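You operate a simulated robot arm through the tools that you are given. There is no shell and no other tool. Be economical: measure what you need, move in short steps, check, and stop when the job is done.

You run a simulated two-armed robot. Do the job below in one go: nothing can be reset, and whatever is moved stays where it is left.

Task
Wipe up the spill on the top of the prep table with the orange rag and put it back.

The check looks at the end state, three seconds after you hand in, the way a careful person would. Anything else that was tipped, shoved, dropped, spilled or broken makes it a failure.

Robot
Two 6-joint arms with two-finger parallel grippers on one trunk, on a base that drives. Base frame: it is fixed to the floor where the robot stands at the start and does not move with it; the origin is under the middle of the robot, x ahead of it, y to its left, z up; the surface under the hand at the start is at about z = 850. Lengths are in mm, angles in rad, forces in N, time in s.
The left shoulder is at the start at [60, 187, 1097], the right one opposite. With the tool pointing down near the work surface each hand reaches from about 280 to 620 mm from the robot's upright axis, wherever it stands, measured 20 degrees to its own side. Payload 1.57 kg a hand.
The tool frame of a hand sits at the grasp point between the pads (the TCP): z along the fingers, y along the line on which they close. The tips reach 30 mm beyond it. The gripper opens to 110 mm. The fingers are 24 mm wide and 12 mm thick; the gripper's body (48 by 112 mm) begins 78 mm behind the TCP.
Orientation is told as [roll, pitch, yaw] about the base's x, y, z axes, in that order, counted from this pose: with the fingers straight down and closing along the base's y, the tool's x points along the base's -x, its y along +y and its z along -z.

Tools
- The arms move only by the tool servo_tool. It takes "left_plan", "right_plan" or both (then of equal length, played together; a hand with none holds still); each is a list that holds one entry, the list of rows, each a list of 7 numbers: the shift along the base's x, y, z in units of 50 mm (1.0 is 50 mm), then the turn, a rotation vector about the base's x, y, z in units of 8 degrees (1.0 is 8 degrees), then the closure, from 0 (fully open) to 1 (shut). In form: [[[dx, dy, dz, rx, ry, rz, grip], ...]]. A call has 1 to 12 rows; each row shifts and turns the commanded pose from where the row before left it. A call with a number of a shift or a turn outside -1 to 1 is refused whole. Rows are played at 5 a second. More than 50 mm and 0.15 rad between two rows, or a gripper value outside its range, and nothing of the call is played. Where a pose cannot be reached the arm comes as near as it can. A force on the tool above 40 N (or 10 N above the force at the start of the call, whichever is more), or a blocked arm, ends the call early, and 0.2 s more pass. Each finger travels about 153 mm/s and halts on what it meets, pressing with about 21 N; the grip force reading is that of the motor and also rises with nothing between the fingers. The clock runs only during rows and for 0.2 s after the last one: add rows that do not move to give the fingers time. It gives the time, the measured TCP pose, the force on the tool (base axes), the opening and the grip force at its end, in the units of the frame above (readings bear some noise), with the torque about the TCP (base axes, N m) and any sound that the robot's microphone picked up.
- Cameras (640 x 400 px; columns grow to the right, rows downward): "scene" is now at [-2.1, 38.8, 1619]; the picture's right is [0.50, -0.87, 0.00], its down [-0.74, -0.42, -0.52] and it looks along [0.45, 0.26, -0.85] (base axes); focal length 294 px, centre (320, 200). "left" rides on the left gripper at [70, -16, -141] in its tool frame; the picture's right is [0.23, 0.97, 0.00], its down [-0.86, 0.20, -0.48] and it looks along [-0.47, 0.11, 0.88] (tool axes); focal length 222 px, centre (320, 200). "right" rides on the right gripper at [70, 16, -141] in its tool frame; the picture's right is [-0.23, 0.97, 0.00], its down [-0.86, -0.20, -0.48] and it looks along [-0.47, -0.11, 0.88] (tool axes); focal length 222 px, centre (320, 200). There is no depth. A picture from a camera that has moved, and an enlarged one, comes with that camera's place and axes in the base frame and with its lens. The place of the scene camera against the robot may be out by one fixed shift of up to 12 mm in any direction.
- grab_frame(camera): a new picture of that camera. No time passes.
- lift_body(by): slides the trunk up (or, below 0, down) by that many mm; the arms and the scene camera ride with it, the base frame stays. It gives what a move gives, with no picture.
- drive_base(legs): drives the robot by 1 to 6 legs, each [ahead, left, turn to the left] in mm, mm and rad, along the robot's own axes; the way and the turn of a leg run together, so that a leg with both is an arc; at most 1500 mm and 3.142 rad a leg. The arms and the cameras ride along, it lands a little off, and it stops where it bumps. It gives what a move gives.
- pan_tilt(pan, tilt): turns the head with the scene camera to pan (to the left, within 1.501 rad either way) and tilt (down, from -0.506 to 1.204), counted from straight ahead of the robot. It gives what a move gives.
- inspect(camera, box): a new picture of the part [left, top, right, bottom] of that camera's present view, enlarged. No time passes.
- sign_off(): hands the job in; it is judged then, once.

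Go step by step. Nothing tells you exact positions but the pictures and the camera data: compare them with the known pose of the tool, close in by small moves and look again before you grip or let go. The budget is 120 turns and 108 pictures, counting those below and the enlarged ones. Unless the task says otherwise, let go and move clear before handing in, and close with one line.

The tools are called after "Emit:" by a JSON object that holds its "fn" and its "kwargs". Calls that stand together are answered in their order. servo_tool: Moves the arms, as the interface text tells. Its arguments: {"type":"object","properties":{"left_plan":{"type":"array"},"right_plan":{"type":"array"}},"required":[]} The other tools are called the same way: lift_body (by) slides the trunk up or down; drive_base (legs) drives the base; pan_tilt (pan, tilt) turns the head that bears the scene camera; grab_frame (camera) takes a picture; inspect (camera, box) takes an enlarged picture of a part of a camera's view; sign_off () hands the job in.

At the start:

```text
time: 0.0
left_tcp_pos: [272.0, 395.6, 1112.1]
left_orientation: [0.0, 0.0, 0.0]
left_wrist_force: [-0.2, 0.5, -0.4]
left_moment: [-0.01, 0.04, -0.02]
left_gripper_width: 110.0
left_grasp_force: 0.0
right_tcp_pos: [342.5, 25.6, 1097.9]
right_orientation: [0.0, 0.0, 0.001]
right_wrist_force: [0.0, 0.0, -0.1]
right_moment: [0.01, 0.03, -0.01]
right_gripper_width: 110.1
right_grasp_force: 0.0
trunk travel left (down, up): [-725.0, 265.0]
robot x, y, heading: [4.2, -0.4, 0.003]
head pan, tilt: [0.518, 1.023]
```

scene: 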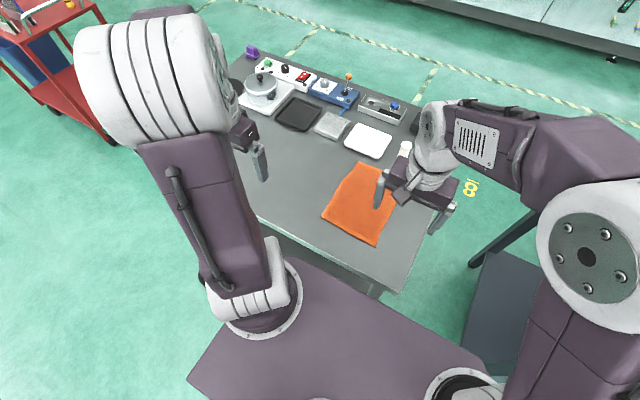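
right: 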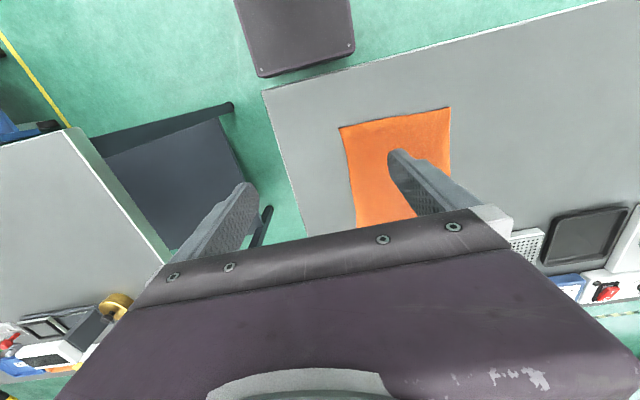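
left: 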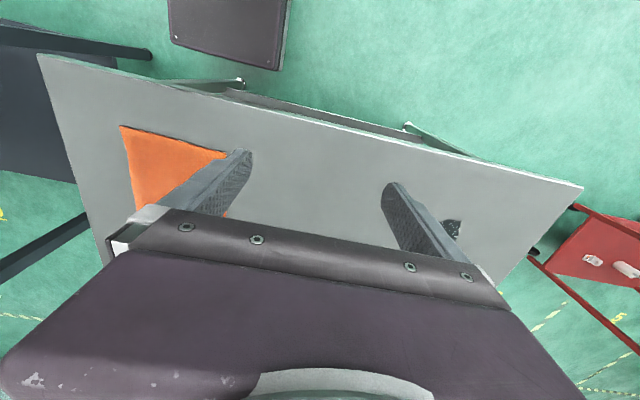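

I see a grey table with an orange rag ahead of me and other tables nearby. The spill isn't evident yet, so I'll take closer looks.

Emit:
{"fn": "inspect", "kwargs": {"camera": "scene", "box": [220, 40, 460, 190]}}

Emit:
{"fn": "inspect", "kwargs": {"camera": "scene", "box": [220, 130, 460, 280]}}

Emit:
{"fn": "inspect", "kwargs": {"camera": "left", "box": [340, 140, 600, 300]}}

```text
2.67 times, centred on (340, 115) of scene
camera zoom: at [-2.1, 38.8, 1619.0], right [0.5, -0.87, 0.0], down [-0.74, -0.42, -0.52], along [0.45, 0.26, -0.85], focal length 785 px, centre (267, 427)
```

zoom: 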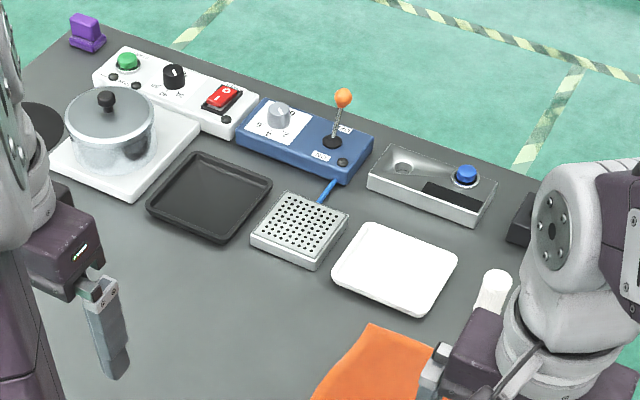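

```text
2.67 times, centred on (340, 205) of scene
camera zoom: at [-2.1, 38.8, 1619.0], right [0.5, -0.87, 0.0], down [-0.74, -0.42, -0.52], along [0.45, 0.26, -0.85], focal length 785 px, centre (267, 187)
```

zoom: 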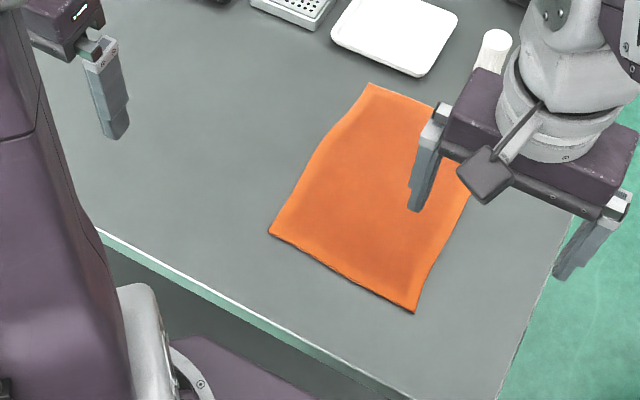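

```text
2.46 times, centred on (470, 220) of left
camera zoom: at [202.4, 378.0, 1254.6], right [-0.23, 0.97, 0.0], down [0.86, 0.2, 0.48], along [0.47, 0.11, -0.88], focal length 547 px, centre (-49, 151)
```

zoom: 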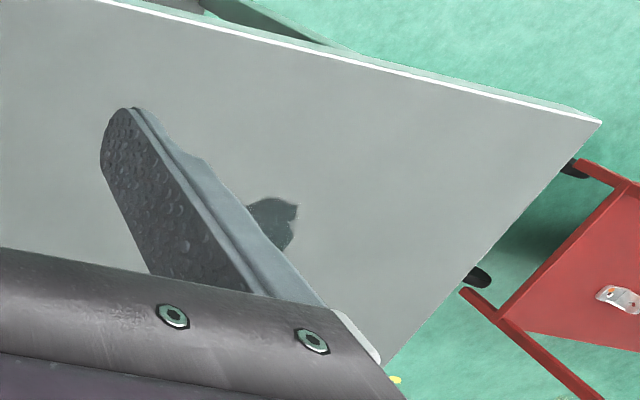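

There is a dark patch under the left gripper at about [425, 730], which may be the spill. I'll turn the head to see the left part and the other tables.

Emit:
{"fn": "pan_tilt", "kwargs": {"pan": 1.3, "tilt": 0.8}}

Emit:
{"fn": "grab_frame", "kwargs": {"camera": "scene"}}

Emit:
{"fn": "pan_tilt", "kwargs": {"pan": -0.8, "tilt": 0.7}}

Emit:
{"fn": "grab_frame", "kwargs": {"camera": "scene"}}

Emit:
{"fn": "pan_tilt", "kwargs": {"pan": 0.2, "tilt": 0.4}}

Emit:
{"fn": "grab_frame", "kwargs": {"camera": "scene"}}

```text
time: 1.1
left_tcp_pos: [270.7, 394.8, 1112.4]
left_orientation: [0.0, 0.001, 0.0]
left_wrist_force: [0.1, 1.0, 0.1]
left_moment: [-0.02, 0.04, 0.01]
left_gripper_width: 109.9
left_grasp_force: 0.2
right_tcp_pos: [342.0, 25.1, 1096.9]
right_orientation: [0.001, -0.001, -0.001]
right_wrist_force: [0.5, 0.3, 0.2]
right_moment: [-0.06, 0.0, 0.01]
right_gripper_width: 110.0
right_grasp_force: 0.0
trunk travel left (down, up): [-725.0, 265.0]
robot x, y, heading: [0.2, -0.8, 0.005]
head pan, tilt: [1.3, 0.799]
```

```text
101 pictures are left
camera scene: at [-39.7, 82.7, 1635.7], right [0.96, -0.27, 0.0], down [-0.19, -0.69, -0.7], along [0.19, 0.67, -0.72], focal length 294 px, centre (320, 200)
```

scene: 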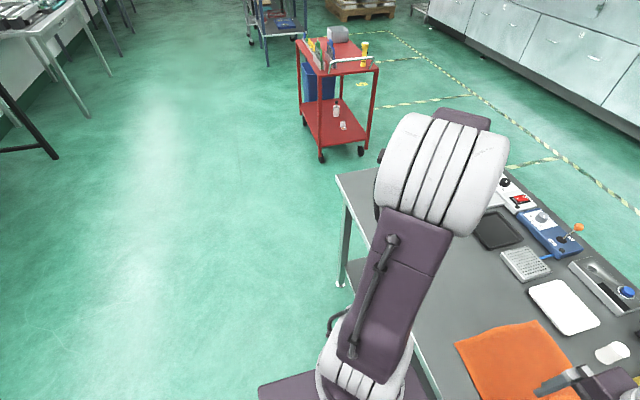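

```text
time: 3.1
left_tcp_pos: [272.3, 394.9, 1112.1]
left_orientation: [0.0, -0.001, 0.0]
left_wrist_force: [0.1, 0.4, 0.1]
left_moment: [-0.01, -0.02, 0.01]
left_gripper_width: 109.9
left_grasp_force: 0.2
right_tcp_pos: [342.3, 25.8, 1098.9]
right_orientation: [0.0, 0.0, 0.001]
right_wrist_force: [0.3, -0.1, 0.0]
right_moment: [0.02, -0.03, 0.01]
right_gripper_width: 109.9
right_grasp_force: 0.0
trunk travel left (down, up): [-725.0, 265.0]
robot x, y, heading: [-2.4, -1.6, -0.001]
head pan, tilt: [-0.799, 0.7]
```

```text
100 pictures are left
camera scene: at [-2.1, -55.8, 1644.0], right [-0.72, -0.7, 0.0], down [-0.45, 0.46, -0.76], along [0.53, -0.55, -0.64], focal length 294 px, centre (320, 200)
```

scene: 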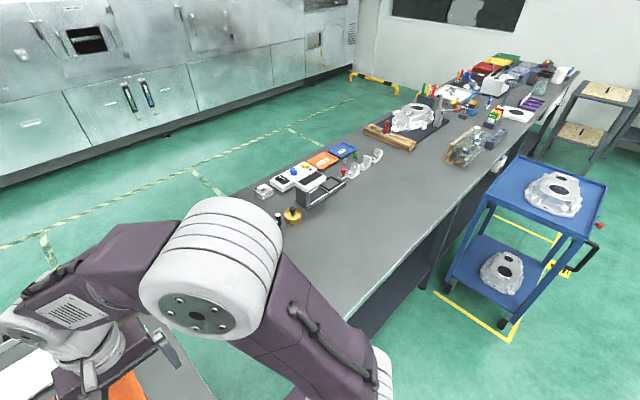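

```text
time: 4.4
left_tcp_pos: [271.5, 396.0, 1112.9]
left_orientation: [0.001, 0.0, 0.0]
left_wrist_force: [0.0, 0.2, 0.4]
left_moment: [0.02, -0.01, -0.02]
left_gripper_width: 109.8
left_grasp_force: 0.1
right_tcp_pos: [341.8, 26.8, 1097.7]
right_orientation: [-0.001, 0.0, 0.0]
right_wrist_force: [-0.9, 0.3, 0.1]
right_moment: [-0.01, 0.01, 0.0]
right_gripper_width: 110.1
right_grasp_force: 0.1
trunk travel left (down, up): [-725.0, 265.0]
robot x, y, heading: [0.7, 1.4, 0.001]
head pan, tilt: [0.201, 0.4]
```

```text
99 pictures are left
camera scene: at [29.5, 23.4, 1670.8], right [0.2, -0.98, 0.0], down [-0.38, -0.08, -0.92], along [0.9, 0.18, -0.39], focal length 294 px, centre (320, 200)
```

scene: 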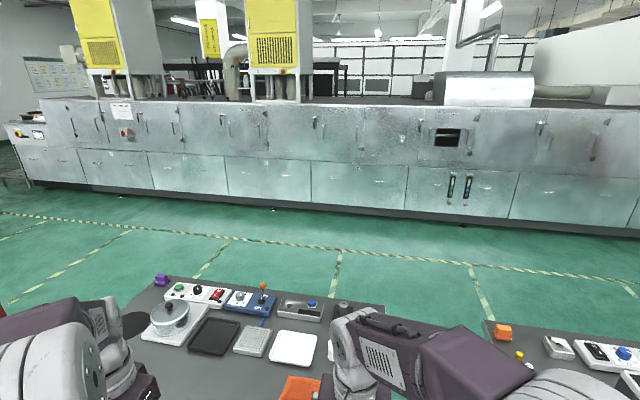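

The table ahead is the prep table. I'll shift the left hand to the left for an unobstructed view of the dark patch.

Emit:
{"fn": "servo_tool", "kwargs": {"left_plan": [[[0, 1, 0, 0, 0, 0, 0], [0, 1, 0, 0, 0, 0, 0], [0, 1, 0, 0, 0, 0, 0], [0, 1, 0, 0, 0, 0, 0], [0, 0, 0, 0, 0, 0, 0]]]}}

Emit:
{"fn": "grab_frame", "kwargs": {"camera": "left"}}

Emit:
{"fn": "pan_tilt", "kwargs": {"pan": 0.6, "tilt": 0.9}}

Emit:
{"fn": "grab_frame", "kwargs": {"camera": "scene"}}

```text
time: 5.6
left_tcp_pos: [273.1, 594.7, 1114.4]
left_orientation: [0.0, 0.0, -0.002]
left_wrist_force: [-0.9, -0.5, 0.5]
left_moment: [0.03, -0.02, -0.01]
left_gripper_width: 110.0
left_grasp_force: 0.1
right_tcp_pos: [341.9, 26.6, 1097.1]
right_orientation: [-0.001, 0.001, 0.0]
right_wrist_force: [-1.1, -0.2, 0.9]
right_moment: [0.03, 0.0, -0.01]
right_gripper_width: 109.9
right_grasp_force: 0.0
trunk travel left (down, up): [-725.0, 265.0]
robot x, y, heading: [1.0, -3.7, 0.001]
head pan, tilt: [0.201, 0.4]
```

```text
98 pictures are left
camera left: at [202.3, 577.8, 1254.9], right [-0.23, 0.97, 0.0], down [0.86, 0.2, 0.48], along [0.47, 0.11, -0.88], focal length 222 px, centre (320, 200)
```

left: 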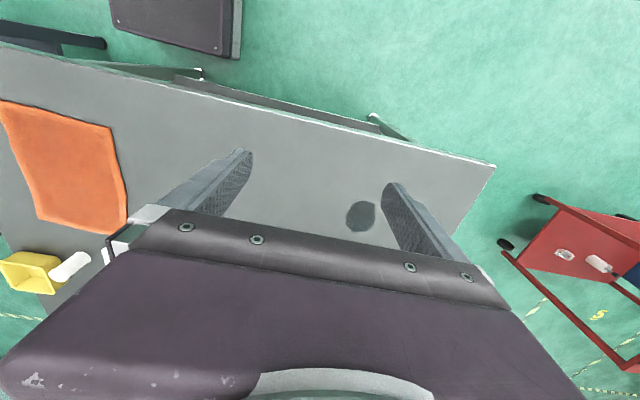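

```text
time: 6.5
left_tcp_pos: [271.6, 597.2, 1112.7]
left_orientation: [0.0, 0.0, -0.001]
left_wrist_force: [0.0, 0.5, 0.0]
left_moment: [-0.03, 0.05, -0.02]
left_gripper_width: 109.9
left_grasp_force: 0.1
right_tcp_pos: [342.9, 27.2, 1097.1]
right_orientation: [0.001, 0.0, 0.0]
right_wrist_force: [1.1, -0.7, -0.7]
right_moment: [0.02, 0.03, -0.01]
right_gripper_width: 109.8
right_grasp_force: 0.1
trunk travel left (down, up): [-725.0, 265.0]
robot x, y, heading: [-1.4, 2.6, 0.006]
head pan, tilt: [0.6, 0.901]
```

```text
97 pictures are left
camera scene: at [1.2, 48.2, 1627.9], right [0.56, -0.83, 0.0], down [-0.65, -0.44, -0.62], along [0.51, 0.35, -0.78], focal length 294 px, centre (320, 200)
```

scene: 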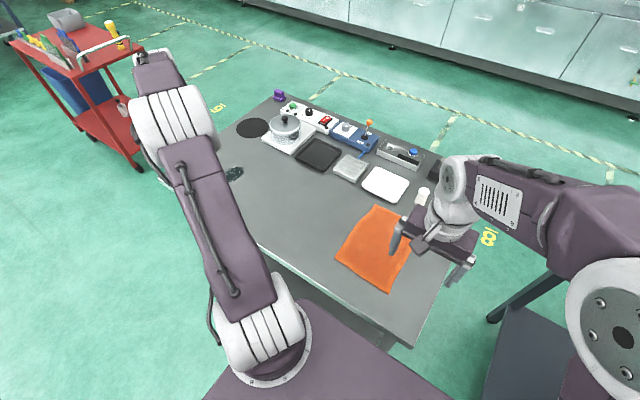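

I see two dark things: a black disc by the pot and a dark blot nearer. I'll zoom in on both.

Emit:
{"fn": "inspect", "kwargs": {"camera": "scene", "box": [190, 90, 350, 190]}}

Emit:
{"fn": "inspect", "kwargs": {"camera": "left", "box": [320, 170, 480, 270]}}

Emit:
{"fn": "inspect", "kwargs": {"camera": "scene", "box": [320, 160, 480, 300]}}

Emit:
{"fn": "inspect", "kwargs": {"camera": "left", "box": [0, 80, 200, 300]}}

```text
4.00 times, centred on (270, 140) of scene
camera zoom: at [1.2, 48.2, 1627.9], right [0.56, -0.83, 0.0], down [-0.65, -0.44, -0.62], along [0.51, 0.35, -0.78], focal length 1178 px, centre (520, 440)
```

zoom: 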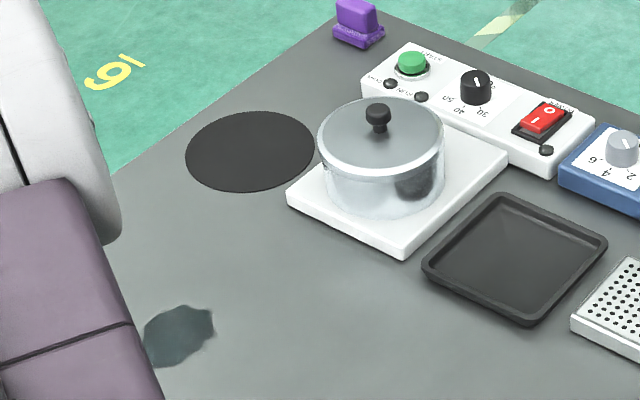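

```text
4.00 times, centred on (400, 220) of left
camera zoom: at [202.8, 578.9, 1254.2], right [-0.23, 0.97, 0.0], down [0.86, 0.2, 0.48], along [0.47, 0.11, -0.88], focal length 888 px, centre (0, 120)
```

zoom: 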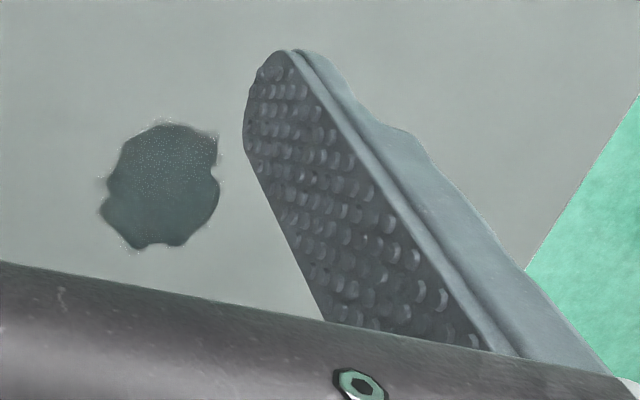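

```text
2.86 times, centred on (400, 230) of scene
camera zoom: at [1.2, 48.2, 1627.9], right [0.56, -0.83, 0.0], down [-0.65, -0.44, -0.62], along [0.51, 0.35, -0.78], focal length 841 px, centre (91, 114)
```

zoom: 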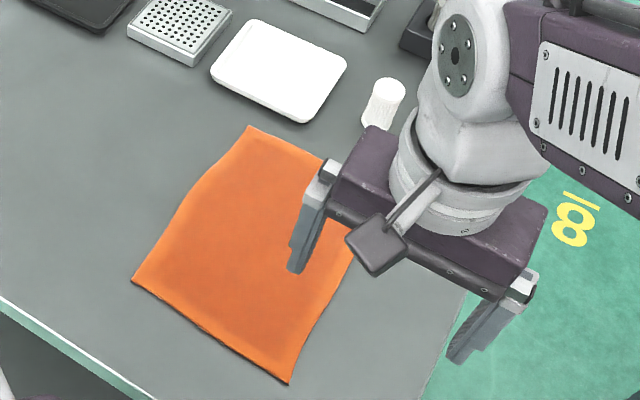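

```text
1.82 times, centred on (100, 190) of left
camera zoom: at [202.8, 578.9, 1254.2], right [-0.23, 0.97, 0.0], down [0.86, 0.2, 0.48], along [0.47, 0.11, -0.88], focal length 404 px, centre (720, 218)
```

zoom: 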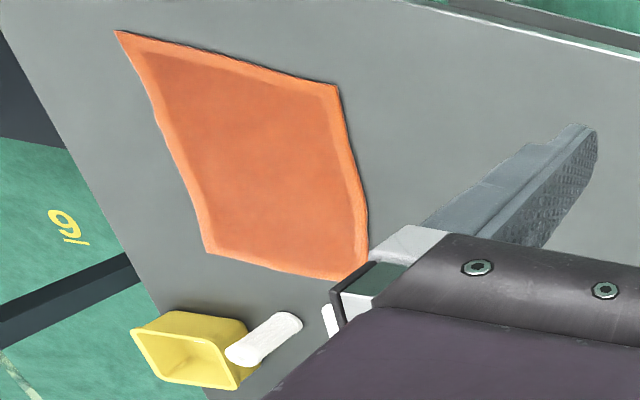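

The spill is the ragged blot at about [437, 724], roughly 65 mm wide with the table top at z≈850. The rag lies flat at about x 345–598, y 55–235. I'll move the right hand aside and bring the left hand over the rag's near edge.

Emit:
{"fn": "servo_tool", "kwargs": {"left_plan": [[[0, 0, 0, 0, 0, 0, 0], [0, 0, 0, 0, 0, 0, 0], [0, -1, 0, 0, 0, 0, 0], [0, -1, 0, 0, 0, 0, 0], [0, -1, 0, 0, 0, 0, 0], [0, -1, 0, 0, 0, 0, 0], [0.5, -1, 0, 0, 0, 0, 0], [0.5, -1, -0.8, 0, 0, 0, 0], [0.5, -1, -1, 0, 0, 0, 0], [0, -1, -1, 0, 0, 0, 0], [0, -0.9, 0, 0, 0, 0, 0], [0, 0, 0, 0, 0, 0, 0]]], "right_plan": [[[0, -1, 0, 0, 0, 0, 0], [0, -1, 0, 0, 0, 0, 0], [0, -1, 0, 0, 0, 0, 0], [0, -1, 0, 0, 0, 0, 0], [0, -1, 0, 0, 0, 0, 0], [0, 0, 0, 0, 0, 0, 0], [0, 0, 0, 0, 0, 0, 0], [0, 0, 0, 0, 0, 0, 0], [0, 0, 0, 0, 0, 0, 0], [0, 0, 0, 0, 0, 0, 0], [0, 0, 0, 0, 0, 0, 0], [0, 0, 0, 0, 0, 0, 0]]]}}

Emit:
{"fn": "grab_frame", "kwargs": {"camera": "left"}}

Emit:
{"fn": "grab_frame", "kwargs": {"camera": "scene"}}

```text
refused: row 7 steps farther than a row can; nothing moved
```

```text
92 pictures are left
camera left: at [202.8, 578.9, 1254.2], right [-0.23, 0.97, 0.0], down [0.86, 0.2, 0.48], along [0.47, 0.11, -0.88], focal length 222 px, centre (320, 200)
```

left: 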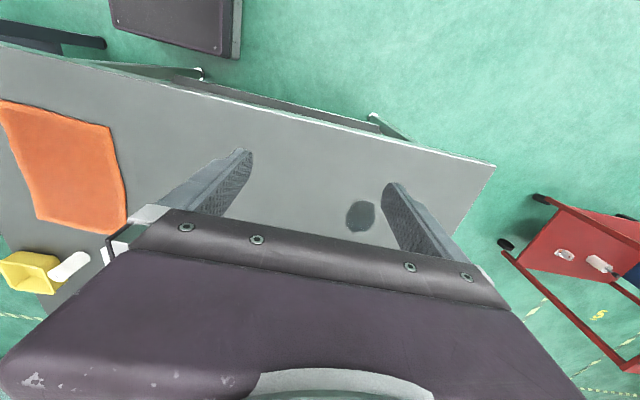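

```text
91 pictures are left
camera scene: at [1.2, 48.2, 1627.9], right [0.56, -0.83, 0.0], down [-0.65, -0.44, -0.62], along [0.51, 0.35, -0.78], focal length 294 px, centre (320, 200)
```

scene: 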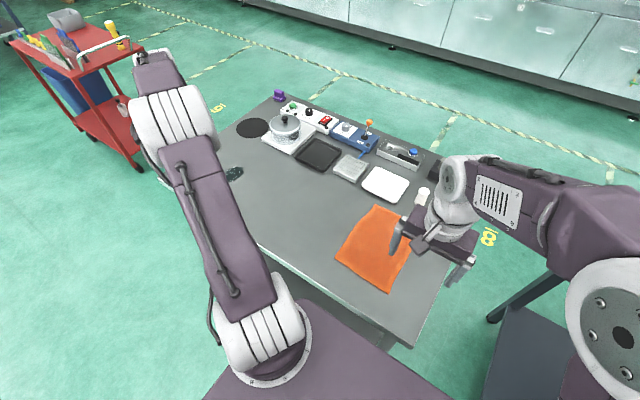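

The call was refused because the combined step was over 50 mm. I'll replay it with steps within the limit.

Emit:
{"fn": "servo_tool", "kwargs": {"left_plan": [[[0, 0, 0, 0, 0, 0, 0], [0, -1, 0, 0, 0, 0, 0], [0, -1, 0, 0, 0, 0, 0], [0, -1, 0, 0, 0, 0, 0], [0, -1, 0, 0, 0, 0, 0], [0, -1, 0, 0, 0, 0, 0], [0, -1, 0, 0, 0, 0, 0], [0.4, -0.9, 0, 0, 0, 0, 0], [0.4, -0.9, 0, 0, 0, 0, 0], [0.4, -0.9, 0, 0, 0, 0, 0], [0, 0, -1, 0, 0, 0, 0], [0, 0, 0, 0, 0, 0, 0]]], "right_plan": [[[0, -1, 0, 0, 0, 0, 0], [0, -1, 0, 0, 0, 0, 0], [0, -1, 0, 0, 0, 0, 0], [0, -1, 0, 0, 0, 0, 0], [0, -1, 0, 0, 0, 0, 0], [0, 0, 0, 0, 0, 0, 0], [0, 0, 0, 0, 0, 0, 0], [0, 0, 0, 0, 0, 0, 0], [0, 0, 0, 0, 0, 0, 0], [0, 0, 0, 0, 0, 0, 0], [0, 0, 0, 0, 0, 0, 0], [0, 0, 0, 0, 0, 0, 0]]]}}

Emit:
{"fn": "grab_frame", "kwargs": {"camera": "left"}}

Emit:
{"fn": "grab_frame", "kwargs": {"camera": "scene"}}

```text
time: 9.1
left_tcp_pos: [330.8, 159.7, 1061.7]
left_orientation: [0.0, 0.0, 0.0]
left_wrist_force: [0.9, -0.3, -0.8]
left_moment: [-0.02, -0.03, 0.0]
left_gripper_width: 109.8
left_grasp_force: 0.0
right_tcp_pos: [340.8, -221.8, 1098.7]
right_orientation: [0.0, 0.0, 0.0]
right_wrist_force: [-0.1, 0.6, 0.4]
right_moment: [-0.01, -0.04, 0.02]
right_gripper_width: 110.4
right_grasp_force: 0.1
trunk travel left (down, up): [-725.0, 265.0]
robot x, y, heading: [2.4, -3.8, 0.002]
head pan, tilt: [0.6, 0.901]
```

```text
90 pictures are left
camera left: at [261.4, 142.4, 1204.8], right [-0.23, 0.97, 0.0], down [0.85, 0.2, 0.48], along [0.47, 0.11, -0.88], focal length 222 px, centre (320, 200)
```

left: 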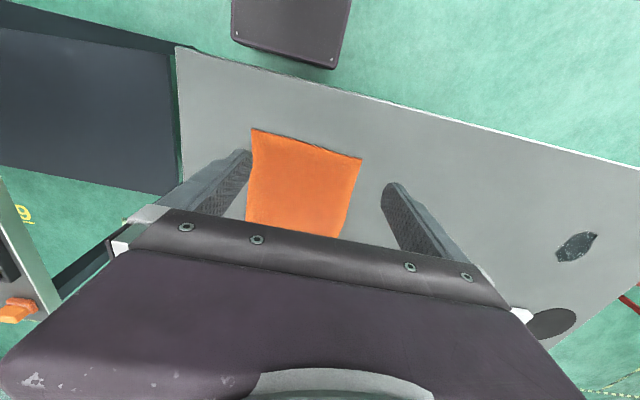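

```text
89 pictures are left
camera scene: at [0.1, 47.8, 1627.8], right [0.56, -0.83, 0.0], down [-0.65, -0.44, -0.62], along [0.51, 0.35, -0.78], focal length 294 px, centre (320, 200)
```

scene: 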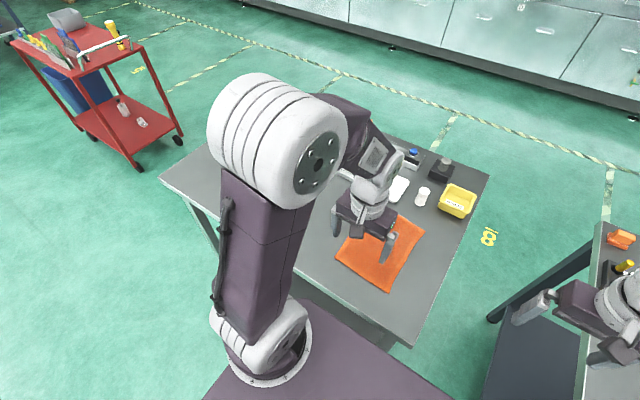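

The rag's near edge runs from [352, 56] to [356, 234]. I'll come down just inside the middle of that edge with the fingers partly open.

Emit:
{"fn": "servo_tool", "kwargs": {"left_plan": [[[0.8, -0.25, 0, 0, 0, 0, 0.2], [0, 0, -1, 0, 0, 0, 0.3], [0, 0, -1, 0, 0, 0, 0.3], [0, 0, -0.8, 0, 0, 0, 0.3], [0, 0, 0, 0, 0, 0, 0.3], [0, 0, 0, 0, 0, 0, 0.3]]]}}

Emit:
{"fn": "grab_frame", "kwargs": {"camera": "left"}}

Emit:
{"fn": "inspect", "kwargs": {"camera": "scene", "box": [320, 170, 440, 300]}}

```text
time: 10.5
left_tcp_pos: [372.8, 147.5, 923.4]
left_orientation: [0.0, 0.002, 0.0]
left_wrist_force: [-0.2, -0.8, -0.2]
left_moment: [-0.03, 0.0, 0.04]
left_gripper_width: 77.0
left_grasp_force: 0.0
right_tcp_pos: [341.5, -223.6, 1098.3]
right_orientation: [-0.001, 0.0, 0.001]
right_wrist_force: [0.3, -0.2, -0.2]
right_moment: [-0.02, -0.04, -0.05]
right_gripper_width: 109.9
right_grasp_force: 0.2
trunk travel left (down, up): [-725.0, 265.0]
robot x, y, heading: [1.0, 1.5, 0.0]
head pan, tilt: [0.6, 0.901]
```

```text
88 pictures are left
camera left: at [302.2, 130.2, 1064.7], right [-0.23, 0.97, 0.0], down [0.86, 0.2, 0.48], along [0.47, 0.11, -0.88], focal length 222 px, centre (320, 200)
```

left: 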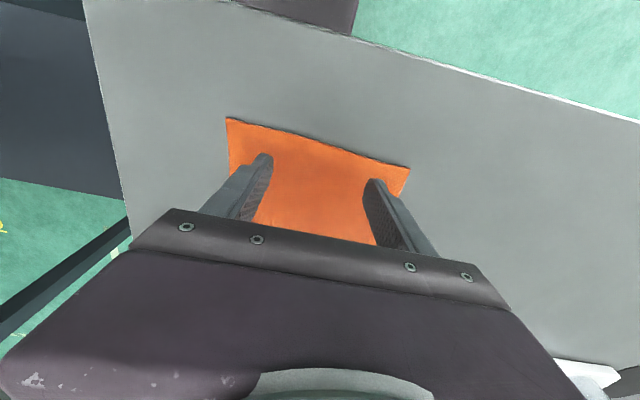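

```text
3.08 times, centred on (380, 235) of scene
camera zoom: at [1.0, 47.5, 1627.8], right [0.56, -0.83, 0.0], down [-0.65, -0.44, -0.62], along [0.51, 0.35, -0.78], focal length 906 px, centre (135, 92)
```

zoom: 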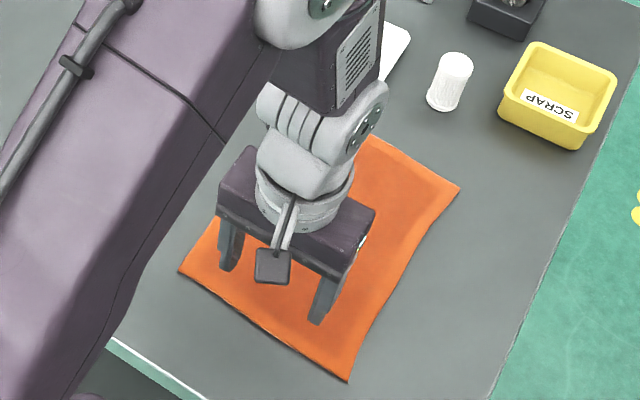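

The fingers straddle the middle of the near edge. I'll lower to touch the rag gently.

Emit:
{"fn": "servo_tool", "kwargs": {"left_plan": [[[0, 0, -0.5, 0, 0, 0, 0.3], [0, 0, -0.25, 0, 0, 0, 0.3], [0, 0, -0.05, 0, 0, 0, 0.3], [0, 0, -0.04, 0, 0, 0, 0.3], [0, 0, 0, 0, 0, 0, 0.3]]]}}

```text
time: 11.7
left_tcp_pos: [372.6, 148.1, 882.9]
left_orientation: [0.0, -0.007, 0.0]
left_wrist_force: [1.5, 4.1, 28.2]
left_moment: [0.02, -0.01, -0.03]
left_gripper_width: 76.9
left_grasp_force: 0.1
right_tcp_pos: [338.9, -224.0, 1099.2]
right_orientation: [-0.001, -0.002, 0.002]
right_wrist_force: [0.2, 0.4, -1.4]
right_moment: [-0.03, 0.03, -0.02]
right_gripper_width: 109.9
right_grasp_force: 0.1
trunk travel left (down, up): [-725.0, 265.0]
robot x, y, heading: [-0.1, -0.4, 0.0]
head pan, tilt: [0.6, 0.901]
```

I'm touching the rag at tip height ≈853 with 28 N. I'll ease off slightly and close to gather a fold.

Emit:
{"fn": "servo_tool", "kwargs": {"left_plan": [[[0, 0, 0.02, 0, 0, 0, 0.5], [0, 0, 0, 0, 0, 0, 0.7], [0, 0, 0, 0, 0, 0, 0.9], [0, 0, 0, 0, 0, 0, 1], [0, 0, 0, 0, 0, 0, 1], [0, 0, 0, 0, 0, 0, 1]]]}}

Emit:
{"fn": "grab_frame", "kwargs": {"camera": "left"}}

Emit:
{"fn": "inspect", "kwargs": {"camera": "scene", "box": [320, 170, 440, 300]}}

```text
time: 13.1
left_tcp_pos: [371.5, 148.3, 882.3]
left_orientation: [0.001, -0.002, 0.0]
left_wrist_force: [-1.0, 0.4, 18.4]
left_moment: [-0.02, 0.01, 0.01]
left_gripper_width: 8.6
left_grasp_force: 21.6
right_tcp_pos: [339.3, -223.9, 1097.7]
right_orientation: [0.0, -0.002, 0.0]
right_wrist_force: [0.7, -0.6, -0.6]
right_moment: [-0.02, 0.01, 0.01]
right_gripper_width: 110.1
right_grasp_force: 0.0
trunk travel left (down, up): [-725.0, 265.0]
robot x, y, heading: [1.0, -1.6, 0.001]
head pan, tilt: [0.6, 0.901]
```

```text
86 pictures are left
camera left: at [301.2, 129.9, 1024.4], right [-0.23, 0.97, 0.0], down [0.85, 0.2, 0.48], along [0.47, 0.11, -0.88], focal length 222 px, centre (320, 200)
```

left: 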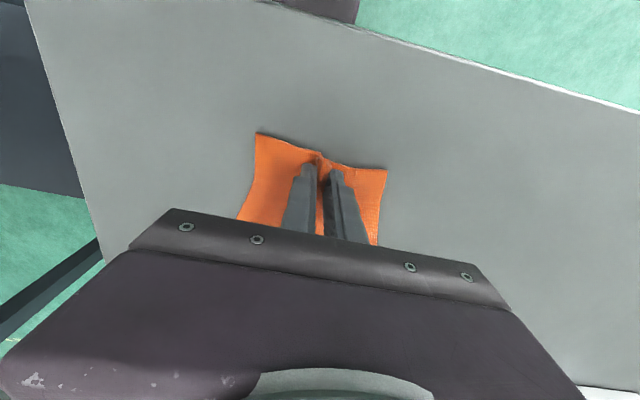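

```text
3.08 times, centred on (380, 235) of scene
camera zoom: at [-1.4, 46.7, 1627.9], right [0.56, -0.83, 0.0], down [-0.65, -0.44, -0.62], along [0.51, 0.35, -0.78], focal length 906 px, centre (135, 92)
```

zoom: 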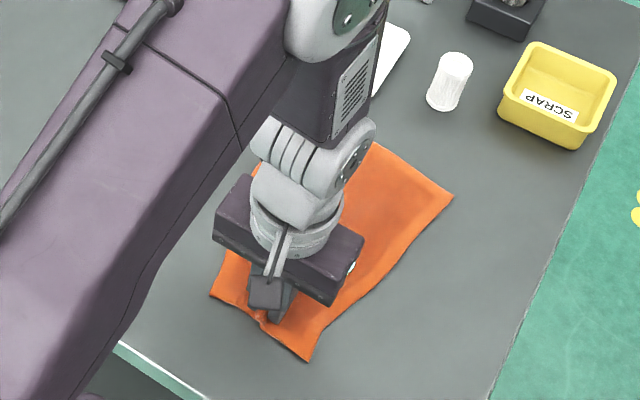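

I have a real fold of the rag (8.6 mm thick) in the grip. I'll lift it straight up until it hangs clear.

Emit:
{"fn": "servo_tool", "kwargs": {"left_plan": [[[0, 0, 0.5, 0, 0, 0, 1], [0, 0, 0.7, 0, 0, 0, 1], [0, 0, 0.8, 0, 0, 0, 1], [0, 0, 0.8, 0, 0, 0, 1], [0, 0, 0.8, 0, 0, 0, 1], [0, 0, 0.8, 0, 0, 0, 1], [0, 0, 0.8, 0, 0, 0, 1], [0, 0, 0.4, 0, 0, 0, 1], [0, 0, 0, 0, 0, 0, 1]]]}}

Emit:
{"fn": "grab_frame", "kwargs": {"camera": "left"}}

Emit:
{"fn": "grab_frame", "kwargs": {"camera": "scene"}}

```text
time: 15.1
left_tcp_pos: [372.3, 147.3, 1161.6]
left_orientation: [0.001, 0.001, 0.0]
left_wrist_force: [0.4, 0.1, -0.6]
left_moment: [0.0, 0.0, -0.03]
left_gripper_width: 8.2
left_grasp_force: 20.7
right_tcp_pos: [340.9, -223.9, 1098.3]
right_orientation: [-0.001, 0.0, -0.002]
right_wrist_force: [0.7, 0.2, 0.1]
right_moment: [-0.01, -0.01, 0.0]
right_gripper_width: 110.1
right_grasp_force: 0.0
trunk travel left (down, up): [-725.0, 265.0]
robot x, y, heading: [-1.2, 1.3, -0.001]
head pan, tilt: [0.6, 0.901]
```

```text
84 pictures are left
camera left: at [302.4, 130.8, 1303.7], right [-0.23, 0.97, 0.0], down [0.86, 0.2, 0.48], along [0.47, 0.11, -0.88], focal length 222 px, centre (320, 200)
```

left: 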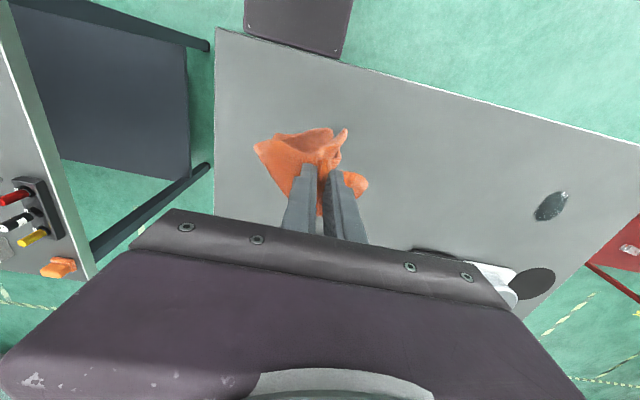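

```text
83 pictures are left
camera scene: at [1.3, 47.6, 1627.8], right [0.56, -0.83, 0.0], down [-0.65, -0.44, -0.62], along [0.51, 0.35, -0.78], focal length 294 px, centre (320, 200)
```

scene: 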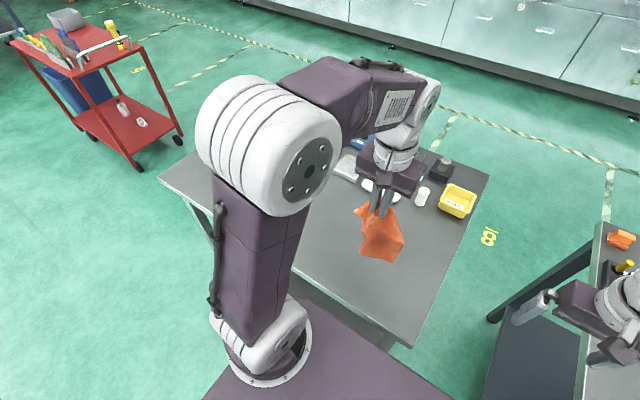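

The rag hangs freely from the gripper. I'll drive sideways to the left so that the spill comes within the left hand's reach.

Emit:
{"fn": "drive_base", "kwargs": {"legs": [[0, 560, 0]]}}

Emit:
{"fn": "grab_frame", "kwargs": {"camera": "left"}}

Emit:
{"fn": "grab_frame", "kwargs": {"camera": "scene"}}

```text
time: 18.3
left_tcp_pos: [374.7, 704.6, 1161.2]
left_orientation: [-0.001, 0.001, -0.005]
left_wrist_force: [0.1, 0.0, -1.2]
left_moment: [-0.02, 0.0, 0.01]
left_gripper_width: 8.0
left_grasp_force: 20.7
right_tcp_pos: [342.4, 333.0, 1098.2]
right_orientation: [0.001, 0.0, -0.004]
right_wrist_force: [0.5, -0.2, 0.6]
right_moment: [-0.01, -0.03, -0.01]
right_gripper_width: 109.9
right_grasp_force: 0.1
trunk travel left (down, up): [-725.0, 265.0]
robot x, y, heading: [1.3, 560.7, -0.006]
head pan, tilt: [0.6, 0.901]
```

```text
82 pictures are left
camera left: at [304.0, 687.5, 1303.5], right [-0.22, 0.97, 0.0], down [0.86, 0.2, 0.48], along [0.47, 0.11, -0.88], focal length 222 px, centre (320, 200)
```

left: 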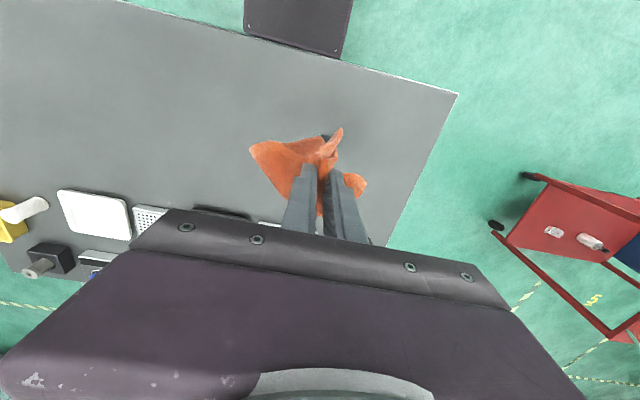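

```text
81 pictures are left
camera scene: at [2.4, 605.4, 1627.9], right [0.56, -0.83, 0.0], down [-0.65, -0.44, -0.62], along [0.51, 0.35, -0.78], focal length 294 px, centre (320, 200)
```

scene: 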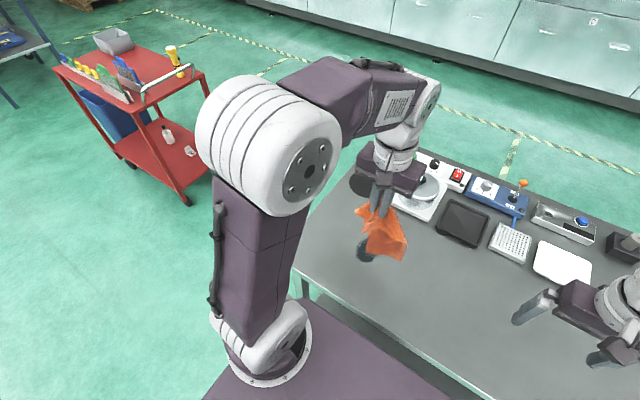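

I'm now in front of the spill. I'll lay the rag down from the right of it and sweep the pinched part across the spill.

Emit:
{"fn": "servo_tool", "kwargs": {"left_plan": [[[0.6, -0.75, 0, 0, 0, 0, 1], [0.6, -0.75, 0, 0, 0, 0, 1], [0, -0.8, 0, 0, 0, 0, 1], [0, 0, -0.8, 0, 0, 0, 1], [0, 0, -0.8, 0, 0, 0, 1], [0, 0.3, -0.8, 0, 0, 0, 1], [0, 0.4, -0.7, 0, 0, 0, 1], [0, 0.4, -0.7, 0, 0, 0, 1], [0, 0.4, -0.7, 0, 0, 0, 1], [0, 0.3, -0.5, 0, 0, 0, 1], [0, 0.2, -0.3, 0, 0, 0, 1], [0, 0, 0, 0, 0, 0, 1]]]}}

Emit:
{"fn": "grab_frame", "kwargs": {"camera": "left"}}

Emit:
{"fn": "grab_frame", "kwargs": {"camera": "scene"}}

```text
time: 20.9
left_tcp_pos: [433.8, 688.3, 898.1]
left_orientation: [0.001, 0.0, -0.005]
left_wrist_force: [-1.0, -0.3, 0.6]
left_moment: [-0.02, 0.0, -0.01]
left_gripper_width: 8.2
left_grasp_force: 21.1
right_tcp_pos: [341.9, 333.4, 1098.6]
right_orientation: [0.001, 0.001, -0.006]
right_wrist_force: [-0.4, 0.2, 0.1]
right_moment: [0.02, -0.02, 0.0]
right_gripper_width: 109.8
right_grasp_force: 0.2
trunk travel left (down, up): [-725.0, 265.0]
robot x, y, heading: [2.4, 558.7, -0.006]
head pan, tilt: [0.6, 0.901]
```

```text
80 pictures are left
camera left: at [364.5, 672.7, 1039.4], right [-0.22, 0.97, 0.0], down [0.86, 0.2, 0.48], along [0.47, 0.11, -0.88], focal length 222 px, centre (320, 200)
```

left: 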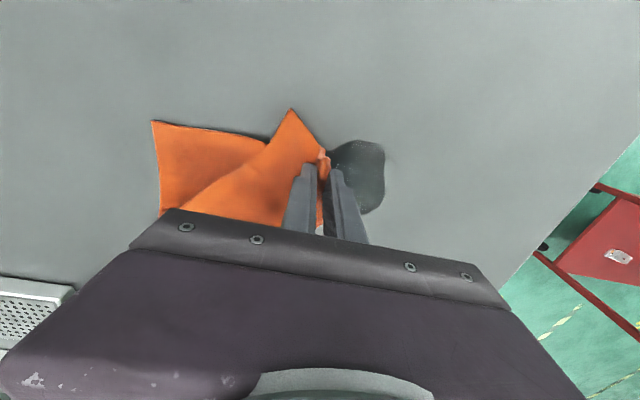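

```text
79 pictures are left
camera scene: at [2.2, 606.1, 1627.8], right [0.56, -0.83, 0.0], down [-0.65, -0.44, -0.62], along [0.51, 0.35, -0.78], focal length 294 px, centre (320, 200)
```

scene: 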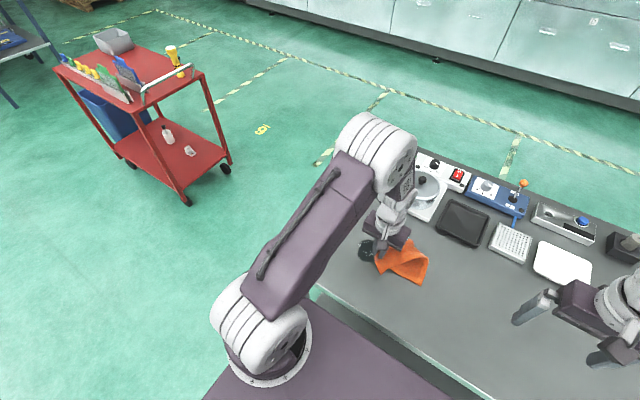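

The rag trails to the right and its pinched corner is at the edge of the spill. I'll press lightly and stroke across it.

Emit:
{"fn": "servo_tool", "kwargs": {"left_plan": [[[0, 0, -0.2, 0, 0, 0, 1], [0, 0, -0.1, 0, 0, 0, 1], [0, 0.4, 0, 0, 0, 0, 1], [0, 0.4, 0, 0, 0, 0, 1], [0, 0.4, 0, 0, 0, 0, 1], [0, 0.4, 0, 0, 0, 0, 1], [0, 0, 0, 0, 0, 0, 1]]]}}

Emit:
{"fn": "grab_frame", "kwargs": {"camera": "left"}}

```text
time: 22.5
left_tcp_pos: [431.2, 766.1, 884.8]
left_orientation: [0.004, -0.002, -0.006]
left_wrist_force: [0.4, -15.0, 32.3]
left_moment: [-0.74, 0.04, 0.0]
left_gripper_width: 9.0
left_grasp_force: 21.3
right_tcp_pos: [339.3, 330.8, 1098.4]
right_orientation: [0.004, -0.004, -0.006]
right_wrist_force: [0.2, 0.6, -0.2]
right_moment: [-0.01, 0.02, 0.03]
right_gripper_width: 109.8
right_grasp_force: 0.0
trunk travel left (down, up): [-725.0, 265.0]
robot x, y, heading: [-1.5, 555.9, -0.007]
head pan, tilt: [0.6, 0.901]
```

```text
78 pictures are left
camera left: at [361.9, 749.7, 1025.9], right [-0.22, 0.97, 0.0], down [0.85, 0.19, 0.48], along [0.47, 0.11, -0.88], focal length 222 px, centre (320, 200)
```

left: 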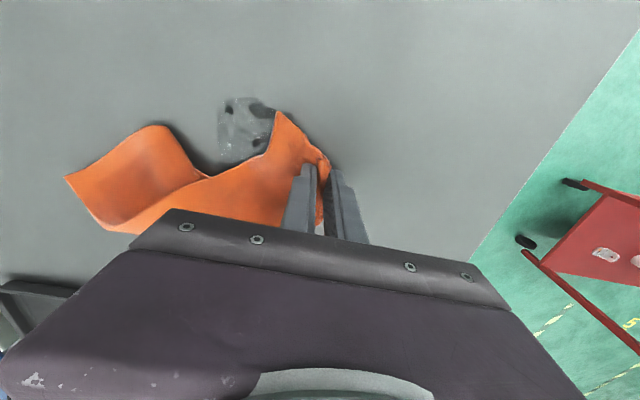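

The stroke took up most of the spill, and faint remains lie around [395–420, 690–720]. I'll lift, go back and stroke again nearer to me.

Emit:
{"fn": "servo_tool", "kwargs": {"left_plan": [[[0, 0, 0.6, 0, 0, 0, 1], [-0.3, -0.7, 0.2, 0, 0, 0, 1], [-0.3, -0.8, 0, 0, 0, 0, 1], [-0.1, -0.8, 0, 0, 0, 0, 1], [0, 0, -0.6, 0, 0, 0, 1], [0, 0.2, -0.2, 0, 0, 0, 1], [0, 0.4, 0, 0, 0, 0, 1], [0, 0.4, 0, 0, 0, 0, 1], [0, 0.4, 0, 0, 0, 0, 1], [0, 0.4, 0, 0, 0, 0, 1], [0, 0.4, 0, 0, 0, 0, 1], [0, 0, 0, 0, 0, 0, 1]]]}}

Emit:
{"fn": "grab_frame", "kwargs": {"camera": "left"}}

```text
time: 24.2
left_tcp_pos: [400.1, 688.5, 886.6]
left_orientation: [0.0, -0.012, -0.004]
left_wrist_force: [-4.0, -8.4, 34.4]
left_moment: [0.12, 0.23, 0.11]
left_gripper_width: 7.7
left_grasp_force: 21.4
right_tcp_pos: [337.7, 331.2, 1100.2]
right_orientation: [-0.002, -0.004, -0.004]
right_wrist_force: [0.2, -0.1, -0.2]
right_moment: [-0.04, -0.04, -0.03]
right_gripper_width: 109.9
right_grasp_force: 0.1
trunk travel left (down, up): [-725.0, 265.0]
robot x, y, heading: [0.5, 560.1, -0.007]
head pan, tilt: [0.6, 0.901]
stopped in row 8 (left hand): the force on the tool passed its limit at 48 N (the readings are from after the stop); the commanded pose is now the measured one
```

```text
77 pictures are left
camera left: at [328.1, 672.3, 1026.8], right [-0.22, 0.98, 0.0], down [0.85, 0.19, 0.49], along [0.48, 0.11, -0.87], focal length 222 px, centre (320, 200)
```

left: 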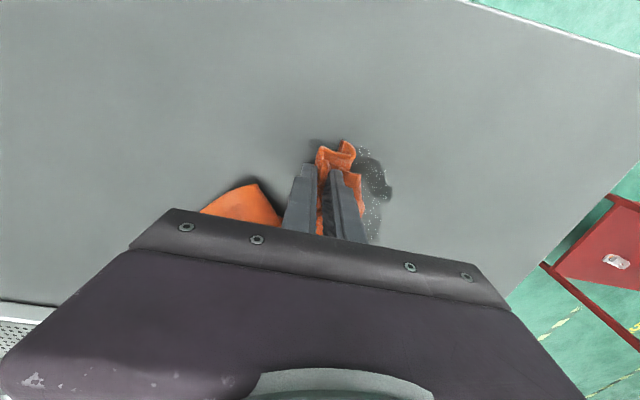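

Cloth bunched under the fingers pushed the force over the limit. I'll raise slightly and carry on with the stroke.

Emit:
{"fn": "servo_tool", "kwargs": {"left_plan": [[[0, 0, 0.06, 0, 0, 0, 1], [0, 0.3, 0, 0, 0, 0, 1], [0, 0.4, 0, 0, 0, 0, 1], [0, 0.4, 0, 0, 0, 0, 1], [0, 0.4, 0, 0, 0, 0, 1], [0, 0.3, 0, 0, 0, 0, 1], [0, 0, 0, 0, 0, 0, 1]]]}}

Emit:
{"fn": "grab_frame", "kwargs": {"camera": "left"}}

```text
time: 25.9
left_tcp_pos: [400.4, 779.2, 886.0]
left_orientation: [0.0, -0.006, -0.004]
left_wrist_force: [-0.7, -5.0, 19.1]
left_moment: [0.05, 0.03, 0.01]
left_gripper_width: 7.8
left_grasp_force: 21.2
right_tcp_pos: [339.8, 332.7, 1098.1]
right_orientation: [0.001, 0.0, -0.007]
right_wrist_force: [0.3, 0.1, 0.6]
right_moment: [0.02, 0.0, 0.0]
right_gripper_width: 110.1
right_grasp_force: 0.1
trunk travel left (down, up): [-725.0, 265.0]
robot x, y, heading: [0.8, 560.0, -0.004]
head pan, tilt: [0.6, 0.901]
```

```text
76 pictures are left
camera left: at [329.5, 762.4, 1027.8], right [-0.22, 0.97, 0.0], down [0.85, 0.19, 0.48], along [0.47, 0.11, -0.87], focal length 222 px, centre (320, 200)
```

left: 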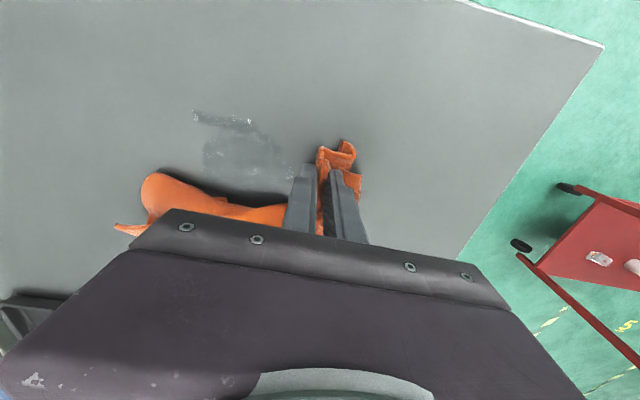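

Only a faint film is left, at about x 370–410, y 685–740. I'll stroke again along x≈377.

Emit:
{"fn": "servo_tool", "kwargs": {"left_plan": [[[0, 0, 0.7, 0, 0, 0, 1], [-0.2, -0.8, 0.2, 0, 0, 0, 1], [-0.2, -0.8, 0, 0, 0, 0, 1], [-0.06, -0.8, 0, 0, 0, 0, 1], [0, 0.2, -0.6, 0, 0, 0, 1], [0, 0.2, -0.25, 0, 0, 0, 1], [0, 0.4, 0, 0, 0, 0, 1], [0, 0.4, 0, 0, 0, 0, 1], [0, 0.4, 0, 0, 0, 0, 1], [0, 0.4, 0, 0, 0, 0, 1], [0, 0, 0, 0, 0, 0, 1]]]}}

Emit:
{"fn": "grab_frame", "kwargs": {"camera": "left"}}

```text
time: 28.2
left_tcp_pos: [376.6, 759.6, 887.7]
left_orientation: [0.0, -0.007, -0.005]
left_wrist_force: [-0.5, -2.2, 14.8]
left_moment: [-0.21, -0.07, 0.0]
left_gripper_width: 8.3
left_grasp_force: 21.2
right_tcp_pos: [339.4, 331.8, 1098.9]
right_orientation: [0.002, 0.0, -0.005]
right_wrist_force: [-1.2, 0.3, -0.4]
right_moment: [0.02, -0.03, -0.02]
right_gripper_width: 109.8
right_grasp_force: 0.0
trunk travel left (down, up): [-725.0, 265.0]
robot x, y, heading: [-1.0, 556.7, -0.005]
head pan, tilt: [0.6, 0.901]
```

```text
75 pictures are left
camera left: at [305.9, 742.6, 1030.3], right [-0.22, 0.98, 0.0], down [0.85, 0.19, 0.48], along [0.47, 0.11, -0.87], focal length 222 px, centre (320, 200)
```

left: 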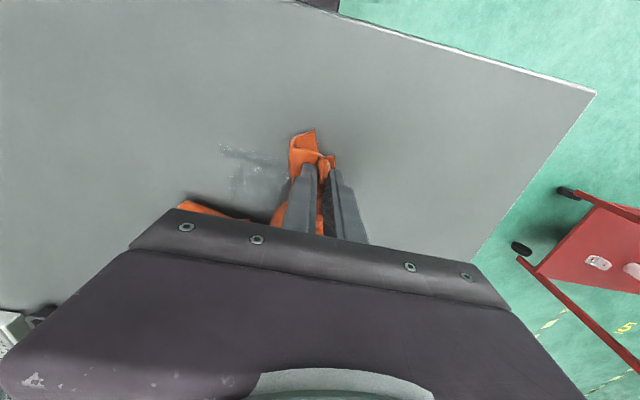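

The film is fading further. I'll lift and look at the whole spot before the next strokes.

Emit:
{"fn": "servo_tool", "kwargs": {"left_plan": [[[0, 0, 1, 0, 0, 0, 1], [0, -0.8, 0.6, 0, 0, 0, 1], [0, -0.8, 0.6, 0, 0, 0, 1], [0, -0.8, 0.6, 0, 0, 0, 1], [0, -0.8, 0.6, 0, 0, 0, 1], [0, -0.8, 0.6, 0, 0, 0, 1], [0, 0, 0.6, 0, 0, 0, 1], [0, 0, 0, 0, 0, 0, 1]]]}}

Emit:
{"fn": "grab_frame", "kwargs": {"camera": "left"}}

Emit:
{"fn": "inspect", "kwargs": {"camera": "scene", "box": [300, 180, 460, 300]}}

```text
time: 30.1
left_tcp_pos: [377.8, 560.2, 1118.8]
left_orientation: [0.002, -0.004, -0.003]
left_wrist_force: [0.0, -0.3, -0.2]
left_moment: [0.01, 0.04, 0.02]
left_gripper_width: 8.1
left_grasp_force: 21.0
right_tcp_pos: [342.2, 333.2, 1097.8]
right_orientation: [0.0, 0.001, -0.006]
right_wrist_force: [-1.2, -0.3, -0.5]
right_moment: [0.01, -0.02, -0.02]
right_gripper_width: 109.7
right_grasp_force: 0.0
trunk travel left (down, up): [-725.0, 265.0]
robot x, y, heading: [0.6, 557.9, -0.009]
head pan, tilt: [0.6, 0.901]
```

```text
74 pictures are left
camera left: at [307.7, 543.3, 1260.1], right [-0.22, 0.97, 0.0], down [0.85, 0.2, 0.48], along [0.47, 0.11, -0.88], focal length 222 px, centre (320, 200)
```

left: 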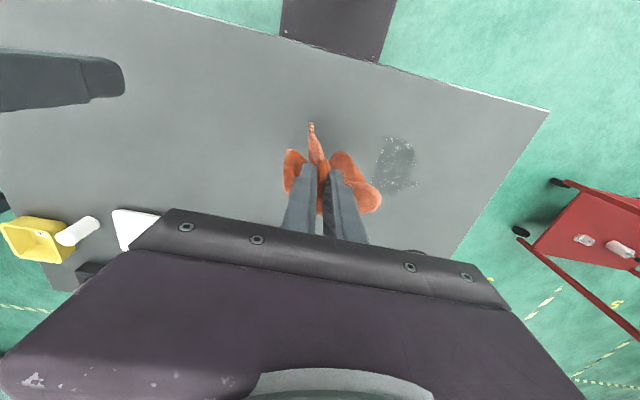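

```text
3.33 times, centred on (380, 240) of scene
camera zoom: at [2.7, 605.8, 1627.8], right [0.56, -0.83, 0.0], down [-0.65, -0.44, -0.62], along [0.51, 0.35, -0.78], focal length 981 px, centre (120, 67)
```

zoom: 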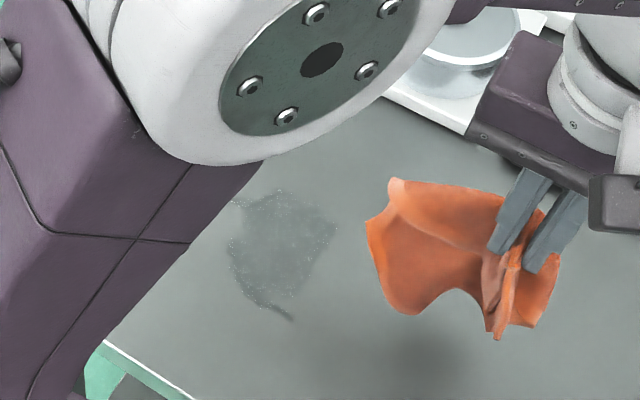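

A thin film remains over about x 370–475, y 685–775. I'll continue with parallel strokes, starting at x≈465.

Emit:
{"fn": "servo_tool", "kwargs": {"left_plan": [[[0.9, 0.1, 0, 0, 0, 0, 1], [0.85, 0.1, -0.5, 0, 0, 0, 1], [0, 0.3, -0.9, 0, 0, 0, 1], [0, 0.4, -0.9, 0, 0, 0, 1], [0, 0.5, -0.8, 0, 0, 0, 1], [0, 0.5, -0.8, 0, 0, 0, 1], [0, 0.3, -0.6, 0, 0, 0, 1], [0, 0.2, -0.1, 0, 0, 0, 1]]]}}

Emit:
{"fn": "servo_tool", "kwargs": {"left_plan": [[[0, 0.3, -0.04, 0, 0, 0, 1], [0, 0.4, 0, 0, 0, 0, 1], [0, 0.4, 0, 0, 0, 0, 1], [0, 0.4, 0, 0, 0, 0, 1], [0, 0.4, 0, 0, 0, 0, 1], [0, 0.4, 0, 0, 0, 0, 1], [0, 0, 0, 0, 0, 0, 1]]]}}

Emit:
{"fn": "grab_frame", "kwargs": {"camera": "left"}}

```text
time: 31.9
left_tcp_pos: [464.7, 680.1, 888.7]
left_orientation: [-0.001, -0.009, -0.003]
left_wrist_force: [-0.1, -1.5, 7.6]
left_moment: [-0.15, -0.09, -0.03]
left_gripper_width: 8.1
left_grasp_force: 21.0
right_tcp_pos: [341.5, 333.3, 1099.4]
right_orientation: [0.0, -0.001, -0.007]
right_wrist_force: [0.7, -0.9, 0.9]
right_moment: [0.02, -0.01, 0.03]
right_gripper_width: 110.3
right_grasp_force: 0.1
trunk travel left (down, up): [-725.0, 265.0]
robot x, y, heading: [3.0, 557.0, -0.007]
head pan, tilt: [0.6, 0.901]
```

```text
time: 33.5
left_tcp_pos: [466.9, 795.5, 886.8]
left_orientation: [0.0, -0.006, -0.005]
left_wrist_force: [0.3, -2.7, 8.7]
left_moment: [-0.14, -0.09, -0.05]
left_gripper_width: 8.2
left_grasp_force: 20.9
right_tcp_pos: [340.4, 332.1, 1098.6]
right_orientation: [0.002, 0.002, -0.004]
right_wrist_force: [0.1, -0.1, 0.3]
right_moment: [0.01, 0.03, -0.01]
right_gripper_width: 110.1
right_grasp_force: 0.0
trunk travel left (down, up): [-725.0, 265.0]
robot x, y, heading: [-1.0, 561.4, -0.006]
head pan, tilt: [0.6, 0.901]
```

```text
72 pictures are left
camera left: at [394.8, 778.5, 1028.6], right [-0.22, 0.98, 0.0], down [0.85, 0.19, 0.48], along [0.47, 0.11, -0.88], focal length 222 px, centre (320, 200)
```

left: 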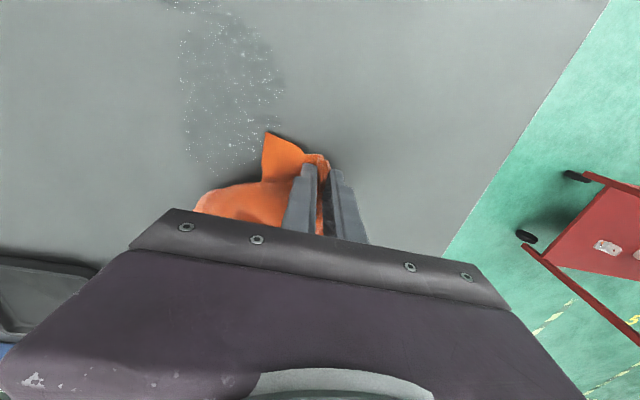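

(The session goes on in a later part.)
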